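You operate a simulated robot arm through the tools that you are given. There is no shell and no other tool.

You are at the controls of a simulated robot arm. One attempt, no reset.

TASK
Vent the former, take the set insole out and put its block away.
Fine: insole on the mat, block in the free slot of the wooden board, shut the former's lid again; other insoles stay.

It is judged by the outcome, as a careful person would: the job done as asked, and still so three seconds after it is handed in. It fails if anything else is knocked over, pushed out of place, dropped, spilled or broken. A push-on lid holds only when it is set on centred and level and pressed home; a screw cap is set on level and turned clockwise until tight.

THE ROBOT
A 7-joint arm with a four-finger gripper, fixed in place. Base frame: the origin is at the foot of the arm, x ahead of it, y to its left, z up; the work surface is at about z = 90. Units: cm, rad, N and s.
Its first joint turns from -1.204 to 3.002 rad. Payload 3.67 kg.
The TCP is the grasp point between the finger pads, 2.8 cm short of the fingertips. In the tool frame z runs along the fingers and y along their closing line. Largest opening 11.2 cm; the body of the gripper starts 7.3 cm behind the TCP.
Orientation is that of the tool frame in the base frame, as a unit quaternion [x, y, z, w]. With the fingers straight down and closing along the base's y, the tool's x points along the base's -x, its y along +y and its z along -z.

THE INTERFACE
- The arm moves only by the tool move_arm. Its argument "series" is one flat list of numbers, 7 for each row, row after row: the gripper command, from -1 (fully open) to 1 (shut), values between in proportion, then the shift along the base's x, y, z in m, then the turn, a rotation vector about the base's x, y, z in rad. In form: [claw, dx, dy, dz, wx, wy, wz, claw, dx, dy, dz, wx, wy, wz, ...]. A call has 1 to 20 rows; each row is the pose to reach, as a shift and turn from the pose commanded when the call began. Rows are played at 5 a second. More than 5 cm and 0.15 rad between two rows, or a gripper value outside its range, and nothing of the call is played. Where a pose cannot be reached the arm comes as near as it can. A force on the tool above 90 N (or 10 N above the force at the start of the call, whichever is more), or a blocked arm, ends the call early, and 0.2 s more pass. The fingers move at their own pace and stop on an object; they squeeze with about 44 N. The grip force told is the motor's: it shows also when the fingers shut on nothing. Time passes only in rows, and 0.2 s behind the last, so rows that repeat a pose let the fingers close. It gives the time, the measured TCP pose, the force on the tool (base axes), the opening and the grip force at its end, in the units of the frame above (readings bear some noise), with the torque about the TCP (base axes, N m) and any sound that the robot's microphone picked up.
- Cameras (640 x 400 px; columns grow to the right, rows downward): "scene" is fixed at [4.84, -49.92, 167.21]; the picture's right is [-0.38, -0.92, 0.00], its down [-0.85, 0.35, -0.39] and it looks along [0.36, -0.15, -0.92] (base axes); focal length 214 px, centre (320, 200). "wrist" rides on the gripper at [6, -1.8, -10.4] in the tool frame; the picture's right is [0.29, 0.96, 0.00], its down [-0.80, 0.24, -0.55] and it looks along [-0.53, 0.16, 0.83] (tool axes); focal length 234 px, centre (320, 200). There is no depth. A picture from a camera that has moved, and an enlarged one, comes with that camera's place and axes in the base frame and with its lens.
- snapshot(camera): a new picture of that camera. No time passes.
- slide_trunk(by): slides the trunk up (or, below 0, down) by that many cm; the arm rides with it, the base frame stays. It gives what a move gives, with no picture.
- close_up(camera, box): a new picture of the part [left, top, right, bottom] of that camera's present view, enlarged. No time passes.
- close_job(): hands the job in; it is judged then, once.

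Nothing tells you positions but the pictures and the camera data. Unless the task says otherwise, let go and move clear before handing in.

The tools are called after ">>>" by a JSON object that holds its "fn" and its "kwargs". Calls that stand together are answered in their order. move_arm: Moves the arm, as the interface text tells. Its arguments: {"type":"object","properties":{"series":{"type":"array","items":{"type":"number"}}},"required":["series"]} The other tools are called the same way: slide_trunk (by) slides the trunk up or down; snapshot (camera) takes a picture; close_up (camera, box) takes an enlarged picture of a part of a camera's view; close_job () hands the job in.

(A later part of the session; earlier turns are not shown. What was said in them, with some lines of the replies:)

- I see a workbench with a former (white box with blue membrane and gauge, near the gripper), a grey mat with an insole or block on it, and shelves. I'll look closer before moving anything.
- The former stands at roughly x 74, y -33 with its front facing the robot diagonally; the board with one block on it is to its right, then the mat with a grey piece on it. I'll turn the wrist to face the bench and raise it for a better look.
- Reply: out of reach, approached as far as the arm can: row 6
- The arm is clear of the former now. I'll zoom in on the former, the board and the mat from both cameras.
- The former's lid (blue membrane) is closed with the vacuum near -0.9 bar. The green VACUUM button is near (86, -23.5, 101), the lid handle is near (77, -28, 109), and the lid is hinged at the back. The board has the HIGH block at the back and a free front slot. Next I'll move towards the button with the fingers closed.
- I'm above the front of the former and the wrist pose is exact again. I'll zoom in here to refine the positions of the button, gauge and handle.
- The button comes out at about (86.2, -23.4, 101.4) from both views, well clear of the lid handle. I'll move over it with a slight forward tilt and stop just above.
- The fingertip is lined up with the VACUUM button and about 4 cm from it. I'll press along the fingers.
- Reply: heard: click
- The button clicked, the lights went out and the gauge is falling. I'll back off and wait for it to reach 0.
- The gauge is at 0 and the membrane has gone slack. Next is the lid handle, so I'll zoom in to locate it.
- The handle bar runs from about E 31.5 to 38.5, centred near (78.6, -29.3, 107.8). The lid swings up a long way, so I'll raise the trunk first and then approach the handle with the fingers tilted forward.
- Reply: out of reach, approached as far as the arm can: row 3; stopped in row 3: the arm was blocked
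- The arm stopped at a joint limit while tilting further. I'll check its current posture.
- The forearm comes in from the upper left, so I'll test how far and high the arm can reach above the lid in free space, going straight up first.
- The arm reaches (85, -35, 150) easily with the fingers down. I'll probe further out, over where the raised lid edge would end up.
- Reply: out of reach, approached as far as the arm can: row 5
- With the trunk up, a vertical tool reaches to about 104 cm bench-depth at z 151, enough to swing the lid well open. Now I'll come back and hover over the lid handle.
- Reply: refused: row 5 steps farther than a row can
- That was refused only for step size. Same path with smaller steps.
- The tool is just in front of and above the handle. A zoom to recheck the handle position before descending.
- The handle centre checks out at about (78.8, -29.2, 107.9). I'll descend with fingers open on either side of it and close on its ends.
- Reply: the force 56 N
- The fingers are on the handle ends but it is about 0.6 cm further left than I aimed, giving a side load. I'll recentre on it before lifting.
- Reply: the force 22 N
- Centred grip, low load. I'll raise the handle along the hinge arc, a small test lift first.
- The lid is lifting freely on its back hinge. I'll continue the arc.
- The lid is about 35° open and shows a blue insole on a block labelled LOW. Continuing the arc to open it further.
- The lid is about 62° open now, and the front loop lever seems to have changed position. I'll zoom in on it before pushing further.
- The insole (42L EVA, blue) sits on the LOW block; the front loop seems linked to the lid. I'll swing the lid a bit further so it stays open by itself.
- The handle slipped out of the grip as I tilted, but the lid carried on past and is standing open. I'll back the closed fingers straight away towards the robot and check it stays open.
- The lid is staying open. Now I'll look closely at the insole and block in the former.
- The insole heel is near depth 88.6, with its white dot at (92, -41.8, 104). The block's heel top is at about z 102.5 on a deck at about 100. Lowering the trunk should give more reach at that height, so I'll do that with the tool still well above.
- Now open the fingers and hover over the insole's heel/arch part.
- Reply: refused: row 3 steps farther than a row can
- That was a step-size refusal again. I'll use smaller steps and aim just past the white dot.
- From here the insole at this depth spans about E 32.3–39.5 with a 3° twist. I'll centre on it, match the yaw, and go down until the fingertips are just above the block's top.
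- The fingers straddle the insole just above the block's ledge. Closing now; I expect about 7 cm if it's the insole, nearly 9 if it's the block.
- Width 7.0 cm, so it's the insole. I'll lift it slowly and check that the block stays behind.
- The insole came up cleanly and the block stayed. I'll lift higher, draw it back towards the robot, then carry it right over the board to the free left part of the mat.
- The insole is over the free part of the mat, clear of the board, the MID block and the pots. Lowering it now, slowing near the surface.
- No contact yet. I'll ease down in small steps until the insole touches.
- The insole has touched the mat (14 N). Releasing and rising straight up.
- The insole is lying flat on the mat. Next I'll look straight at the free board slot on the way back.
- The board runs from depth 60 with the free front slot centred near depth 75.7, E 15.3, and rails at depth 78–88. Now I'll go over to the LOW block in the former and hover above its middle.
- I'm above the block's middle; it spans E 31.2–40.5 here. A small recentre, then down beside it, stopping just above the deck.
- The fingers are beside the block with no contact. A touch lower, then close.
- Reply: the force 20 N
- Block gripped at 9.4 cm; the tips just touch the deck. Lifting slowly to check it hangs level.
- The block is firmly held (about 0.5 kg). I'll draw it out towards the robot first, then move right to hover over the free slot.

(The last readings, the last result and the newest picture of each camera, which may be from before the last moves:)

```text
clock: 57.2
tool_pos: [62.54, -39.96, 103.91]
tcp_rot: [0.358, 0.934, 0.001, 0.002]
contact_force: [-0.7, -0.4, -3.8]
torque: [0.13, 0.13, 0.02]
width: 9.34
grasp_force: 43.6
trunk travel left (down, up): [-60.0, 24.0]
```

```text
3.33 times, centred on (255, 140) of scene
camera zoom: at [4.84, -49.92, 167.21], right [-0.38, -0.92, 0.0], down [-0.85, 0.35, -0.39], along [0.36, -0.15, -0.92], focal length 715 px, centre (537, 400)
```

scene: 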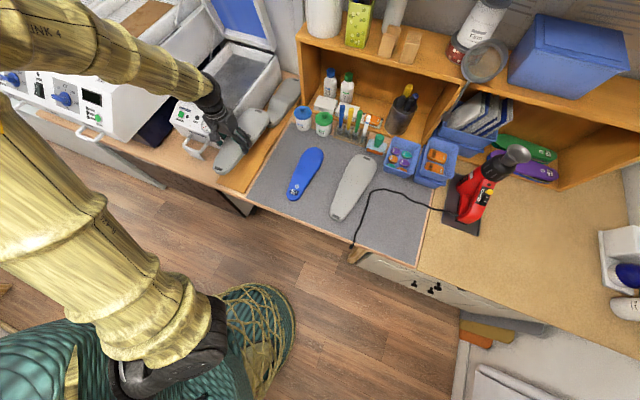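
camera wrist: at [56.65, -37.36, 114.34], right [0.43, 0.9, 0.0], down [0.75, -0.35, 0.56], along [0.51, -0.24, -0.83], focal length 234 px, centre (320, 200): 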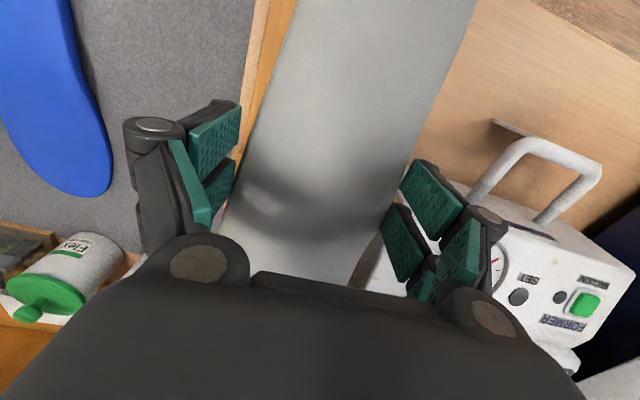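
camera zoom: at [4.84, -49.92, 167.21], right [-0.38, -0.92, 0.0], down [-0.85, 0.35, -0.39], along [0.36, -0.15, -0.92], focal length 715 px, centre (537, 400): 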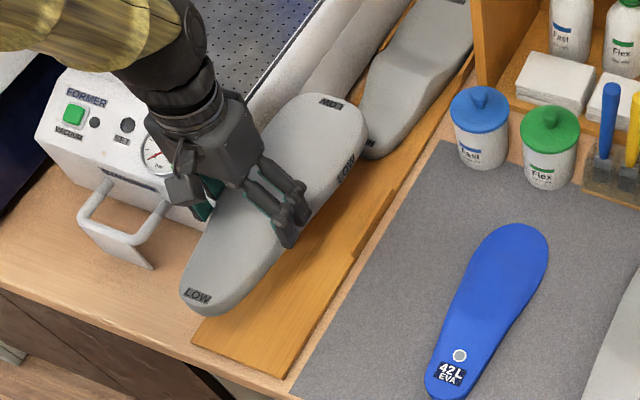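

The labels put the block's heel at depth 61.3 and its toe at 90.2, along E 15.6, in line with how HIGH sits in its slot. Lowering towards the board.

>>> {"fn": "move_arm", "kwargs": {"series": [1, 0, 0, -0.03, 0, 0, 0, 1, 0, 0, -0.06, 0, 0, 0, 1, 0, 0, -0.075, 0, 0, 0, 1, 0, 0, -0.083, 0, 0, 0, 1, 0, 0, -0.083, 0, 0, 0]}}

>>> {"fn": "snapshot", "kwargs": {"camera": "wrist"}}

>>> {"fn": "close_up", "kwargs": {"camera": "scene", "box": [200, 90, 300, 200]}}

```text
clock: 58.4
tool_pos: [62.45, -40.17, 95.66]
tcp_rot: [0.358, 0.934, 0.001, 0.002]
contact_force: [-0.1, 0.2, -4.5]
torque: [0.11, 0.15, -0.04]
width: 9.33
grasp_force: 43.7
trunk travel left (down, up): [-60.0, 24.0]
```

```text
taken
camera wrist: at [56.6, -37.54, 106.09], right [0.43, 0.9, 0.0], down [0.75, -0.35, 0.56], along [0.51, -0.24, -0.83], focal length 234 px, centre (320, 200)
```

wrist: 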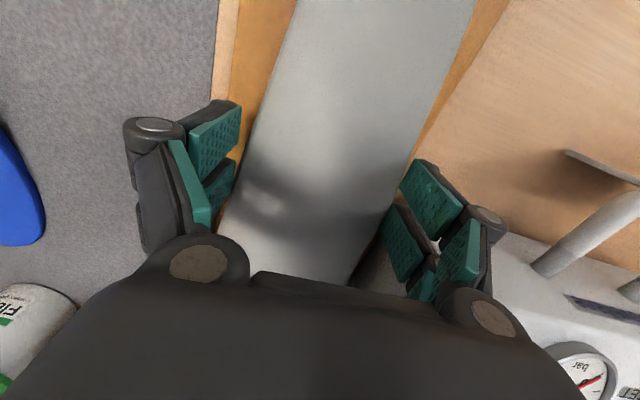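

```text
3.64 times, centred on (250, 145) of scene
camera zoom: at [4.84, -49.92, 167.21], right [-0.38, -0.92, 0.0], down [-0.85, 0.35, -0.39], along [0.36, -0.15, -0.92], focal length 780 px, centre (574, 400)
```

zoom: 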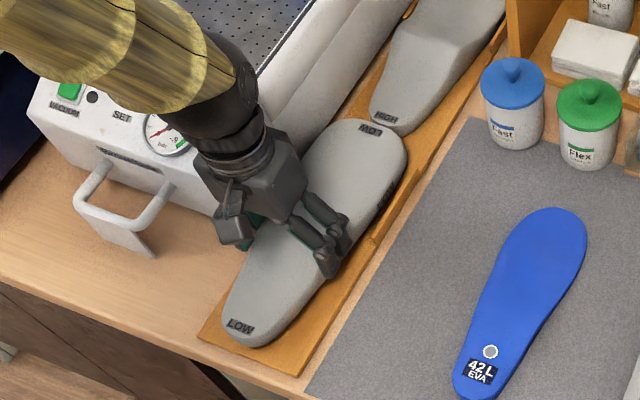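

The block is centred on the board (about 15.5 against 15.4). Lowering in small steps until it rests.

>>> {"fn": "move_arm", "kwargs": {"series": [1, 0, 0, -0.005, 0, 0, 0, 1, 0, 0, -0.01, 0, 0, 0, 1, 0, 0, -0.013, 0, 0, 0, 1, 0, 0, -0.013, 0, 0, 0]}}

>>> {"fn": "close_up", "kwargs": {"camera": "scene", "box": [200, 90, 300, 200]}}

```text
clock: 59.4
tool_pos: [62.37, -40.01, 94.8]
tcp_rot: [0.358, 0.934, 0.0, 0.006]
contact_force: [3.1, -7.8, 36.7]
torque: [-1.69, 0.81, -0.05]
width: 9.38
grasp_force: 44.0
trunk travel left (down, up): [-60.0, 24.0]
```

```text
3.64 times, centred on (250, 145) of scene
camera zoom: at [4.84, -49.92, 167.21], right [-0.38, -0.92, 0.0], down [-0.85, 0.35, -0.39], along [0.36, -0.15, -0.92], focal length 780 px, centre (574, 400)
```

zoom: 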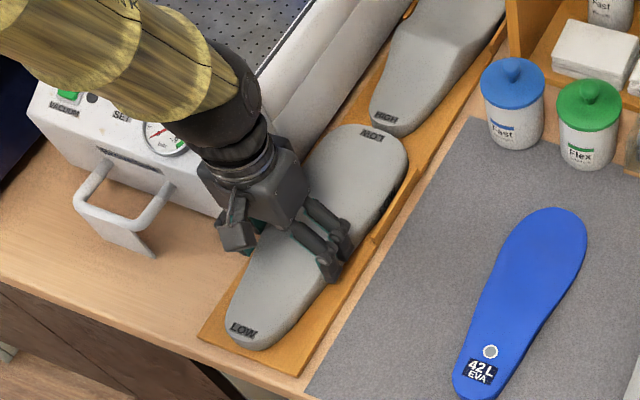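

The fingertips and block have met the board, just as they sat on the deck. I'll ease the load, open slightly, and check how the block sits.

>>> {"fn": "move_arm", "kwargs": {"series": [1, 0, 0, 0.003, 0, 0, 0, 1, 0, 0, 0.004, 0, 0, 0, -0.75, 0, 0, 0.004, 0, 0, 0, -0.85, 0, 0, 0.004, 0, 0, 0, -0.85, 0, 0, 0.006, 0, 0, 0]}}

>>> {"fn": "snapshot", "kwargs": {"camera": "wrist"}}

>>> {"fn": "close_up", "kwargs": {"camera": "scene", "box": [200, 90, 300, 200]}}

```text
clock: 60.6
tool_pos: [62.4, -40.05, 95.05]
tcp_rot: [0.358, 0.934, 0.001, 0.002]
contact_force: [-3.8, -1.7, -1.8]
torque: [0.0, -0.05, 0.02]
width: 10.15
grasp_force: 0.0
trunk travel left (down, up): [-60.0, 24.0]
```

```text
taken
camera wrist: at [56.64, -37.45, 105.46], right [0.43, 0.9, 0.0], down [0.75, -0.36, 0.56], along [0.51, -0.24, -0.83], focal length 234 px, centre (320, 200)
```

wrist: 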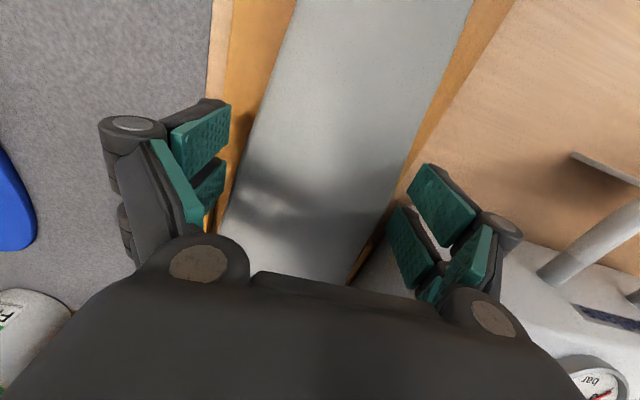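

```text
3.64 times, centred on (250, 145) of scene
camera zoom: at [4.84, -49.92, 167.21], right [-0.38, -0.92, 0.0], down [-0.85, 0.35, -0.39], along [0.36, -0.15, -0.92], focal length 780 px, centre (574, 400)
```

zoom: 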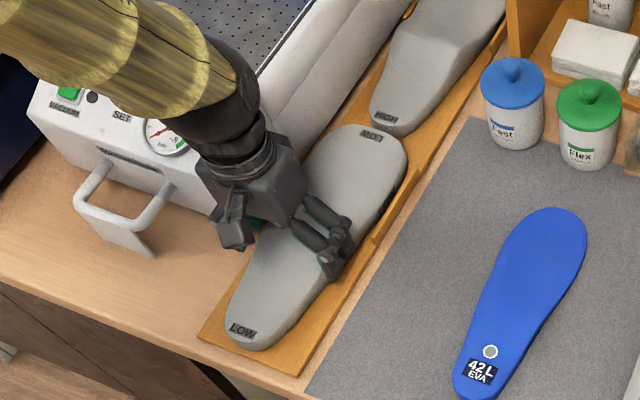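

The block sits on the board and didn't shift. Rising clear.

>>> {"fn": "move_arm", "kwargs": {"series": [-0.87, 0, 0, 0.01, 0, 0, 0, -0.87, 0, 0, 0.03, 0, 0, 0, -0.87, 0, 0, 0.07, 0, 0, 0, -0.87, 0, 0, 0.11, 0, 0, 0, -0.87, 0, 0, 0.15, 0, 0, 0, -0.87, 0, 0, 0.19, 0, 0, 0, -0.87, 0, 0, 0.23, 0, 0, 0, -0.87, 0, 0, 0.27, 0, 0, 0, -0.87, 0, 0, 0.3, 0, 0, 0]}}

>>> {"fn": "snapshot", "kwargs": {"camera": "wrist"}}

>>> {"fn": "snapshot", "kwargs": {"camera": "scene"}}

>>> {"fn": "close_up", "kwargs": {"camera": "scene", "box": [200, 70, 310, 200]}}

```text
clock: 62.6
tool_pos: [62.15, -40.02, 125.23]
tcp_rot: [0.358, 0.934, 0.0, 0.002]
contact_force: [0.1, 0.3, 0.9]
torque: [-0.05, -0.04, -0.03]
width: 10.49
grasp_force: 0.0
trunk travel left (down, up): [-60.0, 24.0]
```

```text
taken
camera wrist: at [56.42, -37.48, 135.55], right [0.43, 0.9, 0.0], down [0.75, -0.35, 0.56], along [0.51, -0.24, -0.83], focal length 234 px, centre (320, 200)
```

wrist: 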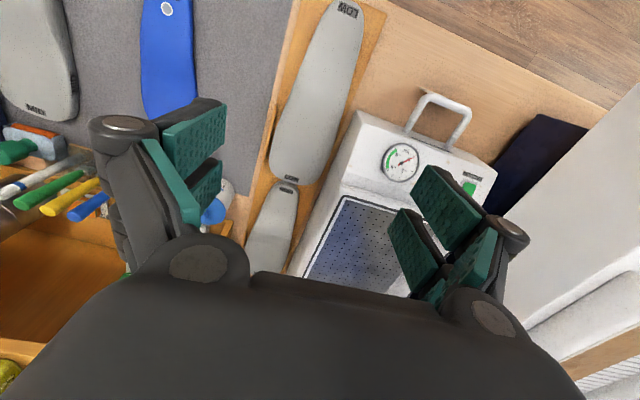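

```text
taken
```

scene: 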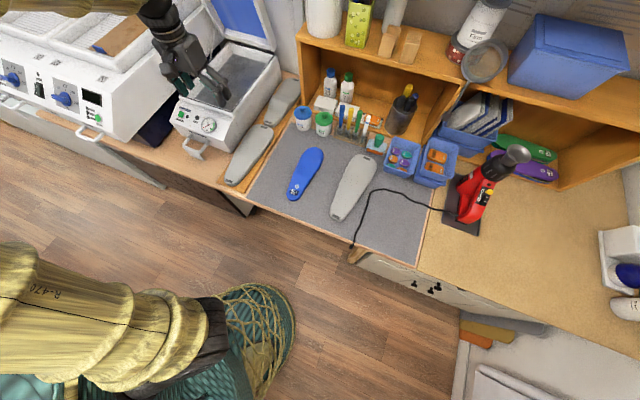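

```text
3.08 times, centred on (255, 135) of scene
camera zoom: at [4.84, -49.92, 167.21], right [-0.38, -0.92, 0.0], down [-0.85, 0.35, -0.39], along [0.36, -0.15, -0.92], focal length 660 px, centre (520, 400)
```

zoom: 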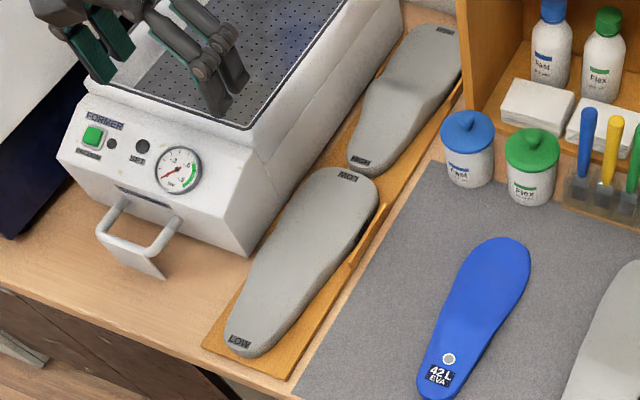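

The block looks well placed. I'll zoom in to confirm it lies flat between the rails, then turn to the lid.

>>> {"fn": "close_up", "kwargs": {"camera": "wrist", "box": [240, 60, 380, 230]}}

>>> {"fn": "close_up", "kwargs": {"camera": "scene", "box": [225, 100, 290, 160]}}

>>> {"fn": "close_up", "kwargs": {"camera": "scene", "box": [190, 0, 290, 90]}}

```text
2.35 times, centred on (310, 145) of wrist
camera zoom: at [56.42, -37.48, 135.55], right [0.43, 0.9, 0.0], down [0.75, -0.35, 0.56], along [0.51, -0.24, -0.83], focal length 551 px, centre (344, 329)
```

zoom: 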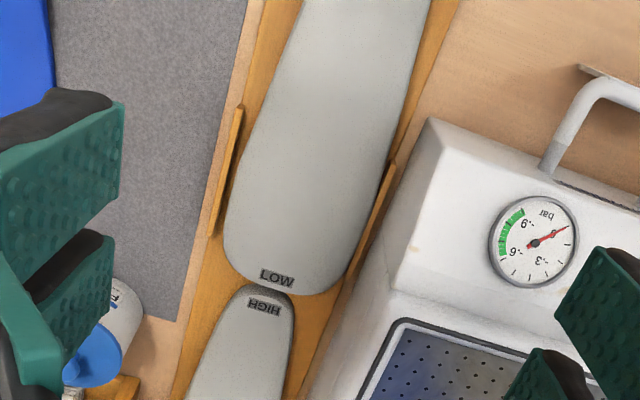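

```text
6.67 times, centred on (258, 130) of scene
camera zoom: at [4.84, -49.92, 167.21], right [-0.38, -0.92, 0.0], down [-0.85, 0.35, -0.39], along [0.36, -0.15, -0.92], focal length 1430 px, centre (737, 667)
```

zoom: 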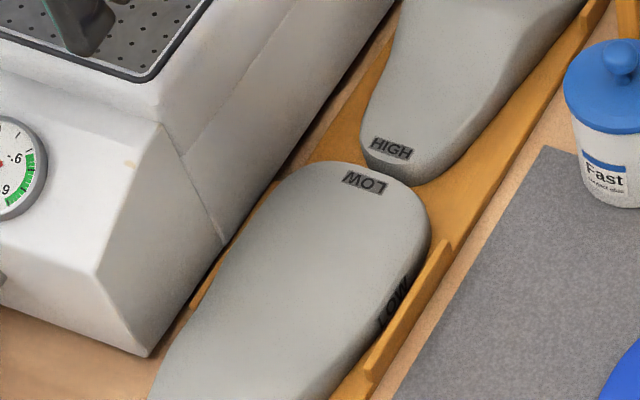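

```text
4.44 times, centred on (240, 45) of scene
camera zoom: at [4.84, -49.92, 167.21], right [-0.38, -0.92, 0.0], down [-0.85, 0.35, -0.39], along [0.36, -0.15, -0.92], focal length 953 px, centre (676, 889)
```

zoom: 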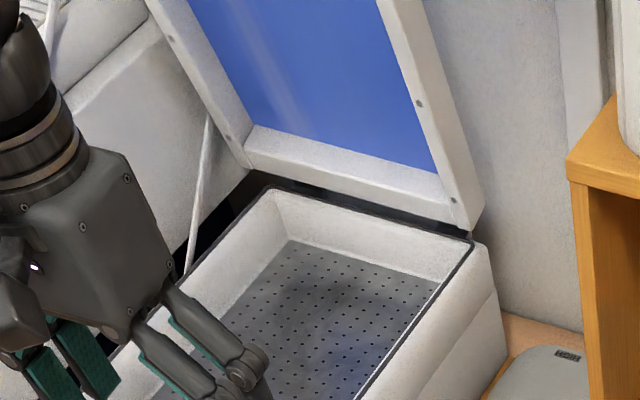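

The LOW block lies between the rails at the same lateral position as HIGH, and HIGH hasn't moved. The lid now stands about 83° open, out of easy reach, but the front loop moved in as the lid rose, so it looks linked to it. I'll inspect the loop from above.

>>> {"fn": "move_arm", "kwargs": {"series": [-0.87, 0.02, 0.03, 0.0, 0, 0, -0.02, -0.87, 0.045, 0.06, 0.0, 0, 0, -0.05, -0.87, 0.07, 0.09, 0.0, 0, 0, -0.05, -0.87, 0.09, 0.12, -0.01, 0, 0, -0.05, -0.87, 0.1, 0.15, -0.02, 0, 0, -0.05, -0.87, 0.1, 0.16, -0.04, 0, 0, -0.05, -0.87, 0.1, 0.16, -0.04, 0, 0, -0.05]}}

>>> {"fn": "snapshot", "kwargs": {"camera": "wrist"}}

>>> {"fn": "close_up", "kwargs": {"camera": "scene", "box": [150, 90, 260, 190]}}

```text
clock: 64.2
tool_pos: [72.6, -23.94, 121.1]
tcp_rot: [0.381, 0.925, 0.001, 0.004]
contact_force: [-0.1, -0.4, -0.3]
torque: [-0.04, -0.03, 0.01]
width: 10.49
grasp_force: 0.1
trunk travel left (down, up): [-60.0, 24.0]
```

```text
taken
camera wrist: at [66.86, -21.03, 131.49], right [0.47, 0.88, 0.0], down [0.73, -0.39, 0.56], along [0.49, -0.26, -0.83], focal length 234 px, centre (320, 200)
```

wrist: 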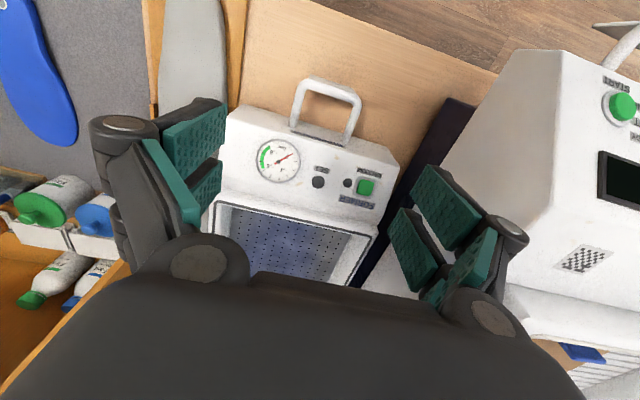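

```text
4.00 times, centred on (205, 140) of scene
camera zoom: at [4.84, -49.92, 167.21], right [-0.38, -0.92, 0.0], down [-0.85, 0.35, -0.39], along [0.36, -0.15, -0.92], focal length 858 px, centre (780, 440)
```

zoom: 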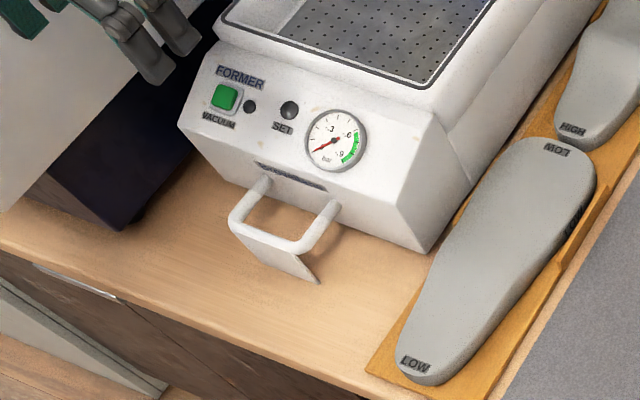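

>>> {"fn": "close_up", "kwargs": {"camera": "wrist", "box": [260, 60, 400, 150]}}

>>> {"fn": "close_up", "kwargs": {"camera": "scene", "box": [175, 120, 235, 170]}}

```text
4.44 times, centred on (330, 105) of wrist
camera zoom: at [66.86, -21.03, 131.49], right [0.47, 0.88, 0.0], down [0.73, -0.39, 0.56], along [0.49, -0.26, -0.83], focal length 1041 px, centre (276, 622)
```

zoom: 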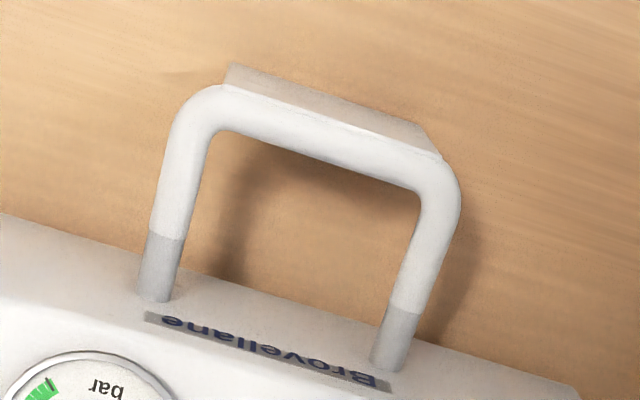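

```text
8.00 times, centred on (205, 145) of scene
camera zoom: at [4.84, -49.92, 167.21], right [-0.38, -0.92, 0.0], down [-0.85, 0.35, -0.39], along [0.36, -0.15, -0.92], focal length 1716 px, centre (1240, 640)
```

zoom: 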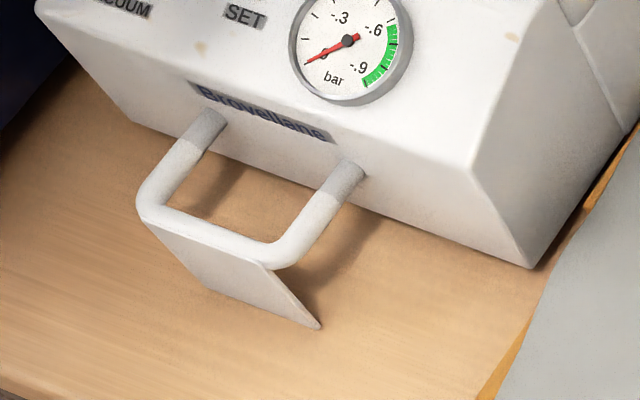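

The front bar (centre about (72.4, -22.4, 96.4)) is on telescoping rods tied to the lid, so pulling it out should bring the lid down. I'll lower the closed fingers inside the loop, behind the bar.

>>> {"fn": "move_arm", "kwargs": {"series": [1, 0.0193, -0.0053, 0, 0, 0, 0, 1, 0.0193, -0.0053, -0.02, 0, 0, 0, 1, 0.0193, -0.0053, -0.06, 0, 0, 0, 1, 0.0193, -0.0053, -0.1, 0, 0, 0, 1, 0.0193, -0.0053, -0.14, 0, 0, 0, 1, 0.0193, -0.0053, -0.17, 0, 0, 0, 1, 0.0193, -0.0053, -0.17, 0, 0, 0]}}

>>> {"fn": "snapshot", "kwargs": {"camera": "wrist"}}

>>> {"fn": "close_up", "kwargs": {"camera": "scene", "box": [150, 90, 260, 190]}}

```text
clock: 65.8
tool_pos: [74.33, -24.58, 103.88]
tcp_rot: [0.382, 0.924, 0.0, 0.003]
contact_force: [-1.4, -0.1, 0.2]
torque: [0.01, -0.01, -0.02]
width: 0.01
grasp_force: 35.5
trunk travel left (down, up): [-60.0, 24.0]
```

```text
taken
camera wrist: at [68.65, -21.7, 114.27], right [0.47, 0.88, 0.0], down [0.73, -0.39, 0.56], along [0.49, -0.26, -0.83], focal length 234 px, centre (320, 200)
```

wrist: 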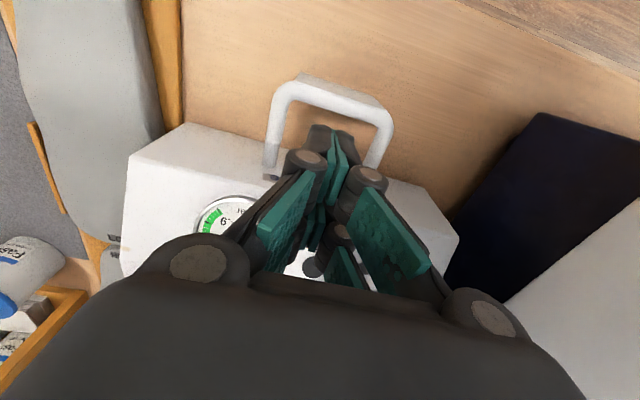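

```text
4.00 times, centred on (205, 140) of scene
camera zoom: at [4.84, -49.92, 167.21], right [-0.38, -0.92, 0.0], down [-0.85, 0.35, -0.39], along [0.36, -0.15, -0.92], focal length 858 px, centre (780, 440)
```

zoom: 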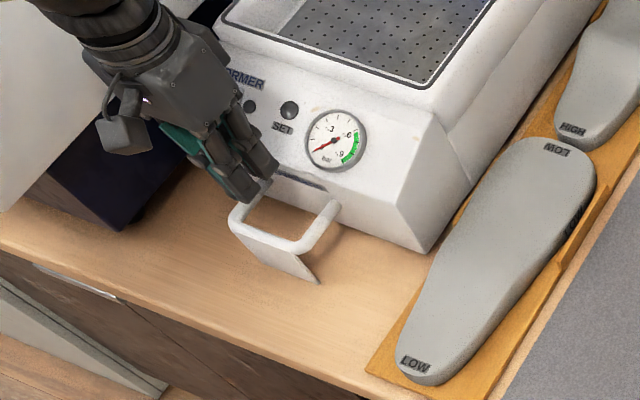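

Centred inside the loop. I'll go down to hook depth, then pull a short way gently to test.

>>> {"fn": "move_arm", "kwargs": {"series": [1, 0, 0, -0.03, 0, 0, 0, 1, 0, 0, -0.06, 0, 0, 0, 1, 0, 0, -0.066, 0, 0, 0, 1, -0.006, 0.006, -0.066, 0, 0, 0, 1, -0.011, 0.011, -0.066, 0, 0, 0, 1, -0.015, 0.015, -0.066, 0, 0, 0, 1, -0.019, 0.019, -0.066, 0, 0, 0, 1, -0.019, 0.019, -0.066, 0, 0, 0]}}

>>> {"fn": "snapshot", "kwargs": {"camera": "wrist"}}

>>> {"fn": "snapshot", "kwargs": {"camera": "scene"}}

```text
clock: 67.6
tool_pos: [72.44, -22.63, 97.59]
tcp_rot: [0.381, 0.925, 0.0, 0.002]
contact_force: [0.4, 0.4, 0.3]
torque: [-0.01, 0.02, 0.02]
width: 0.0
grasp_force: 36.3
trunk travel left (down, up): [-60.0, 24.0]
```

```text
taken
camera wrist: at [66.81, -19.67, 107.9], right [0.47, 0.88, 0.0], down [0.73, -0.39, 0.56], along [0.49, -0.26, -0.83], focal length 234 px, centre (320, 200)
```

wrist: 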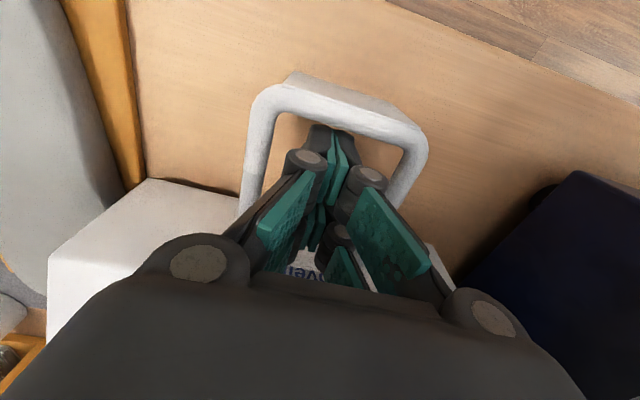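

```text
taken
```

scene: 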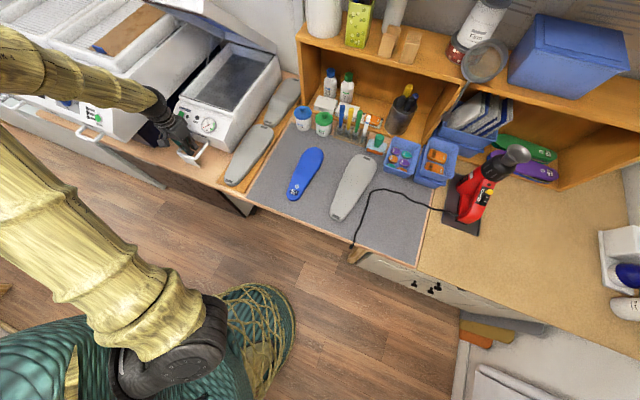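

The lid is coming down as I pull, with almost no force. I'll carry on slowly.

>>> {"fn": "move_arm", "kwargs": {"series": [1, -0.004, 0.004, 0, 0, 0, 0, 1, -0.008, 0.008, 0, 0, 0, 0, 1, -0.012, 0.012, 0, 0, 0, 0, 1, -0.016, 0.016, 0, 0, 0, 0, 1, -0.016, 0.016, 0, 0, 0, 0]}}

>>> {"fn": "snapshot", "kwargs": {"camera": "wrist"}}

>>> {"fn": "snapshot", "kwargs": {"camera": "scene"}}

```text
clock: 68.8
tool_pos: [70.89, -20.99, 97.38]
tcp_rot: [0.382, 0.924, 0.001, 0.003]
contact_force: [-0.5, 0.7, -0.2]
torque: [-0.02, 0.01, 0.02]
width: 0.0
grasp_force: 35.6
trunk travel left (down, up): [-60.0, 24.0]
```

```text
taken
camera wrist: at [65.19, -18.18, 107.77], right [0.47, 0.88, 0.0], down [0.73, -0.39, 0.56], along [0.49, -0.26, -0.83], focal length 234 px, centre (320, 200)
```

wrist: 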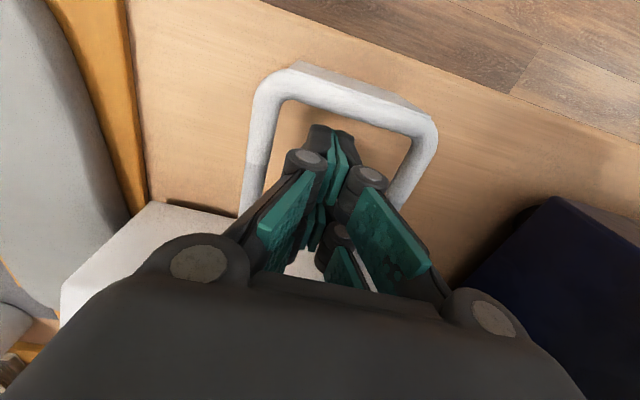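

```text
taken
```

scene: 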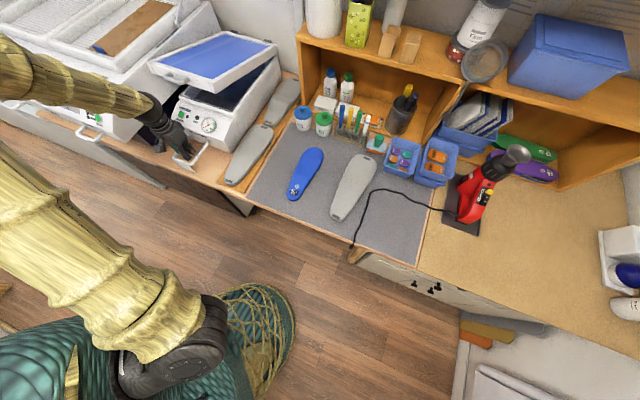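

The lid is closing on its own now, smoothly and ahead of my fingers. I'll wait and watch it come down.

>>> {"fn": "move_arm", "kwargs": {"series": [1, 0, 0, 0, 0, 0, 0, 1, 0, 0, 0, 0, 0, 0, 1, 0, 0, 0, 0, 0, 0, 1, 0, 0, 0, 0, 0, 0, 1, 0, 0, 0, 0, 0, 0, 1, 0, 0, 0, 0, 0, 0]}}

>>> {"fn": "snapshot", "kwargs": {"camera": "wrist"}}

>>> {"fn": "close_up", "kwargs": {"camera": "scene", "box": [140, 20, 300, 180]}}

```text
clock: 70.2
tool_pos: [70.82, -21.08, 97.47]
tcp_rot: [0.382, 0.924, 0.002, 0.002]
contact_force: [-0.4, 0.3, -0.3]
torque: [0.0, 0.04, 0.0]
width: 0.01
grasp_force: 35.8
trunk travel left (down, up): [-60.0, 24.0]
```

```text
taken
camera wrist: at [65.19, -18.18, 107.79], right [0.47, 0.88, 0.0], down [0.73, -0.39, 0.56], along [0.49, -0.26, -0.83], focal length 234 px, centre (320, 200)
```

wrist: 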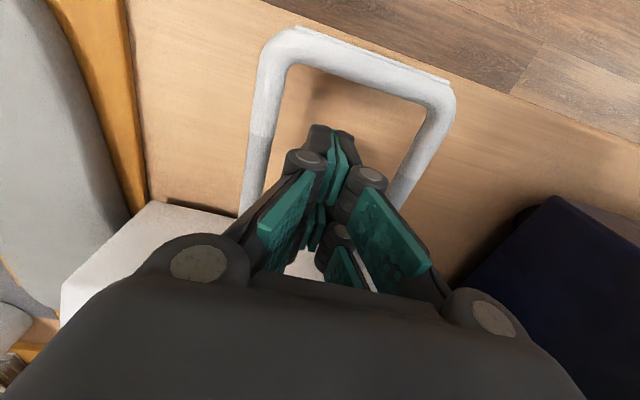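

```text
2.50 times, centred on (220, 100) of scene
camera zoom: at [4.84, -49.92, 167.21], right [-0.38, -0.92, 0.0], down [-0.85, 0.35, -0.39], along [0.36, -0.15, -0.92], focal length 536 px, centre (570, 450)
```

zoom: 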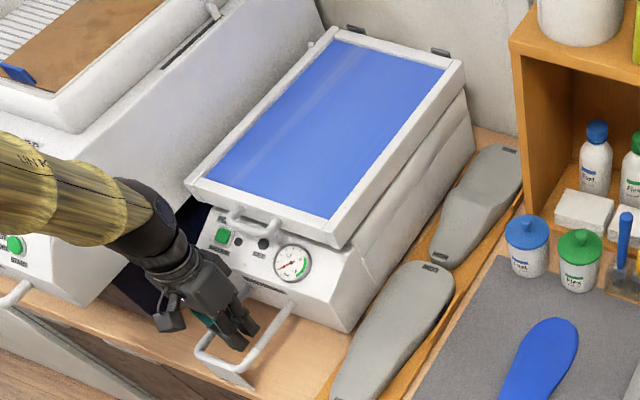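

The lid looks shut. I'll lift the fingers straight out of the loop and check it.

>>> {"fn": "move_arm", "kwargs": {"series": [1, 0, 0, 0.04, 0, 0, 0, 1, 0, 0, 0.08, 0, 0, 0, 1, 0, 0, 0.12, 0, 0, 0, 1, 0, 0, 0.16, 0, 0, 0, -0.5, 0, 0, 0.2, 0, 0, 0, -0.5, -0.01, 0.01, 0.24, 0, 0, 0, -0.5, -0.02, 0.02, 0.25, 0, 0, 0]}}

>>> {"fn": "snapshot", "kwargs": {"camera": "wrist"}}

>>> {"fn": "close_up", "kwargs": {"camera": "scene", "box": [150, 30, 290, 145]}}

>>> {"fn": "close_up", "kwargs": {"camera": "scene", "box": [170, 70, 250, 120]}}

```text
clock: 71.8
tool_pos: [68.88, -19.06, 122.65]
tcp_rot: [0.382, 0.924, 0.001, 0.003]
contact_force: [-0.4, -0.2, 0.1]
torque: [0.0, -0.01, 0.0]
width: 8.43
grasp_force: 0.1
trunk travel left (down, up): [-60.0, 24.0]
```

```text
taken
camera wrist: at [63.24, -16.11, 133.01], right [0.47, 0.88, 0.0], down [0.73, -0.39, 0.56], along [0.49, -0.26, -0.83], focal length 234 px, centre (320, 200)
```

wrist: 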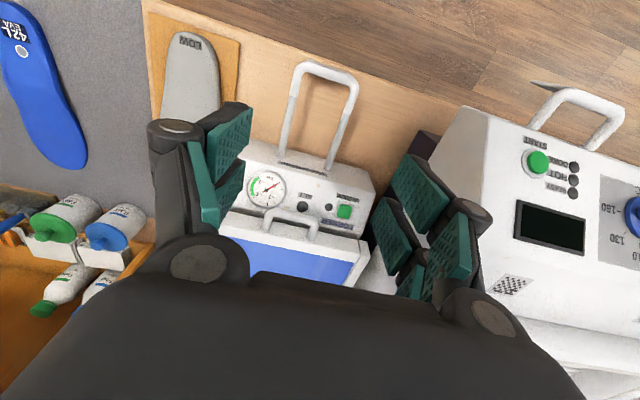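

```text
3.48 times, centred on (220, 88) of scene
camera zoom: at [4.84, -49.92, 167.21], right [-0.38, -0.92, 0.0], down [-0.85, 0.35, -0.39], along [0.36, -0.15, -0.92], focal length 746 px, centre (668, 591)
```

zoom: 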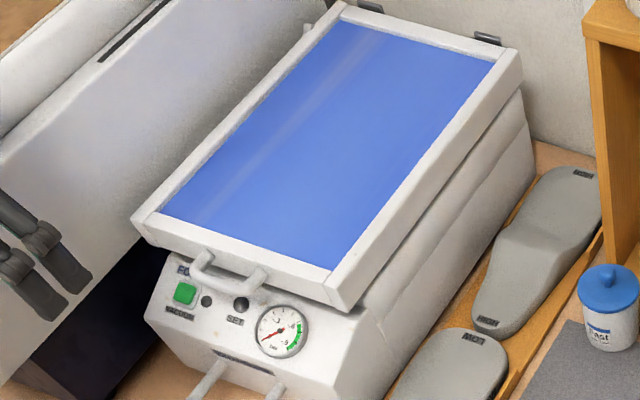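

```text
8.00 times, centred on (210, 95) of scene
camera zoom: at [4.84, -49.92, 167.21], right [-0.38, -0.92, 0.0], down [-0.85, 0.35, -0.39], along [0.36, -0.15, -0.92], focal length 1716 px, centre (1200, 1040)
```

zoom: 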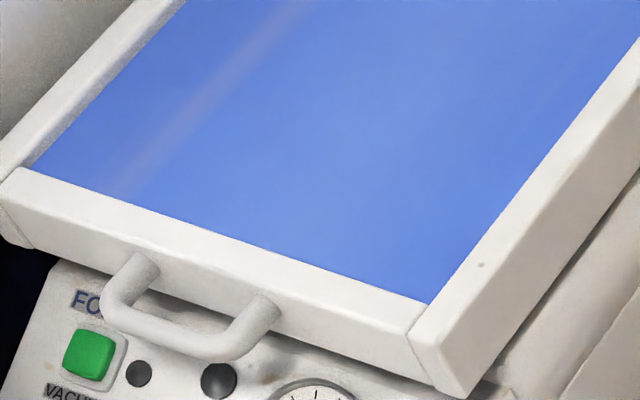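

The lid is back exactly where it was when shut, the gauge reads 0, and HIGH is unmoved. A final look over the insole, board and surroundings before handing in.

>>> {"fn": "snapshot", "kwargs": {"camera": "scene"}}

>>> {"fn": "close_up", "kwargs": {"camera": "scene", "box": [210, 90, 400, 230]}}

>>> {"fn": "close_up", "kwargs": {"camera": "wrist", "box": [0, 0, 260, 240]}}

```text
taken
```

scene: 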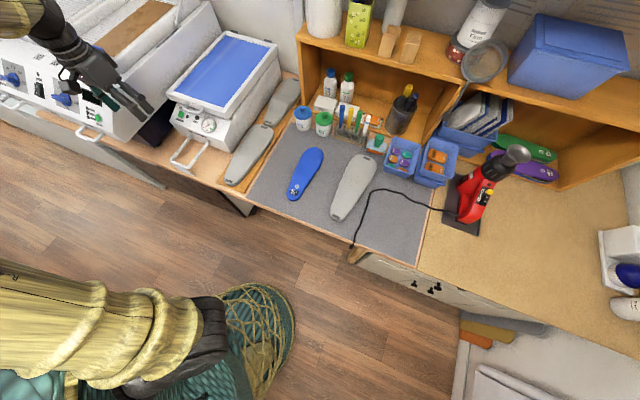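

```text
2.86 times, centred on (305, 160) of scene
camera zoom: at [4.84, -49.92, 167.21], right [-0.38, -0.92, 0.0], down [-0.85, 0.35, -0.39], along [0.36, -0.15, -0.92], focal length 613 px, centre (363, 314)
```

zoom: 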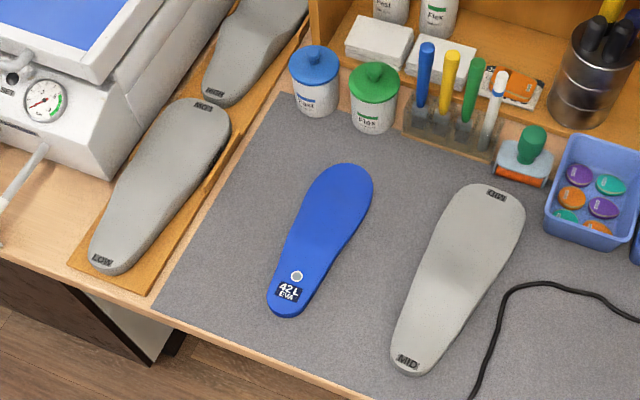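

```text
1.67 times, centred on (130, 120) of wrist
camera zoom: at [63.24, -16.11, 133.01], right [0.47, 0.88, 0.0], down [0.73, -0.39, 0.56], along [0.49, -0.26, -0.83], focal length 390 px, centre (637, 333)
```

zoom: 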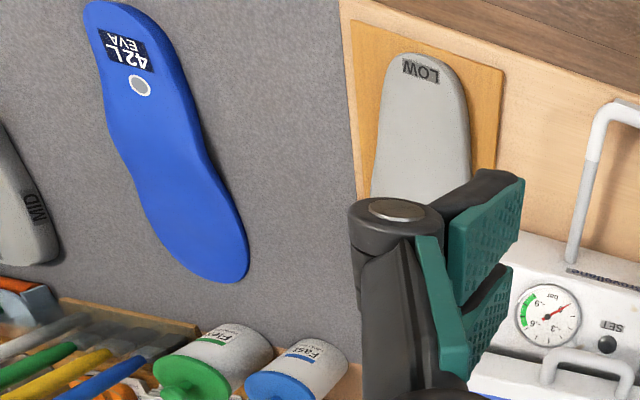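

Everything is in place: the former is vented and its lid shut, the blue 42L insole is on the mat, and the LOW block is in the free slot. Nothing else has moved and the gripper is clear. Handing in.

>>> {"fn": "close_job", "kwargs": {}}

```text
The job is handed in.
```

The job is done and handed in; I have not seen a verdict on it.

- **Former:** I pressed the VACUUM button to vent it and the gauge dropped to 0. The lid is shut again, and in the pictures it sits exactly where it was before I opened it.
- **Insole:** the blue 42L insole lies flat on the mat, between the board and the MID block.
- **Block:** the LOW block is in the free front slot of the wooden board, between the rails and in line with HIGH. Its toe end sits very close to HIGH, but HIGH did not move.
- **Everything else:** the other insoles, the MID block and the pots were left alone. The gripper let go and is clear of the bench.

When I opened the lid, its handle slipped out of the grip near the top of the swing. The lid carried on and stayed open by itself. I closed it by pulling the loop on the former's front, which is linked to the lid.
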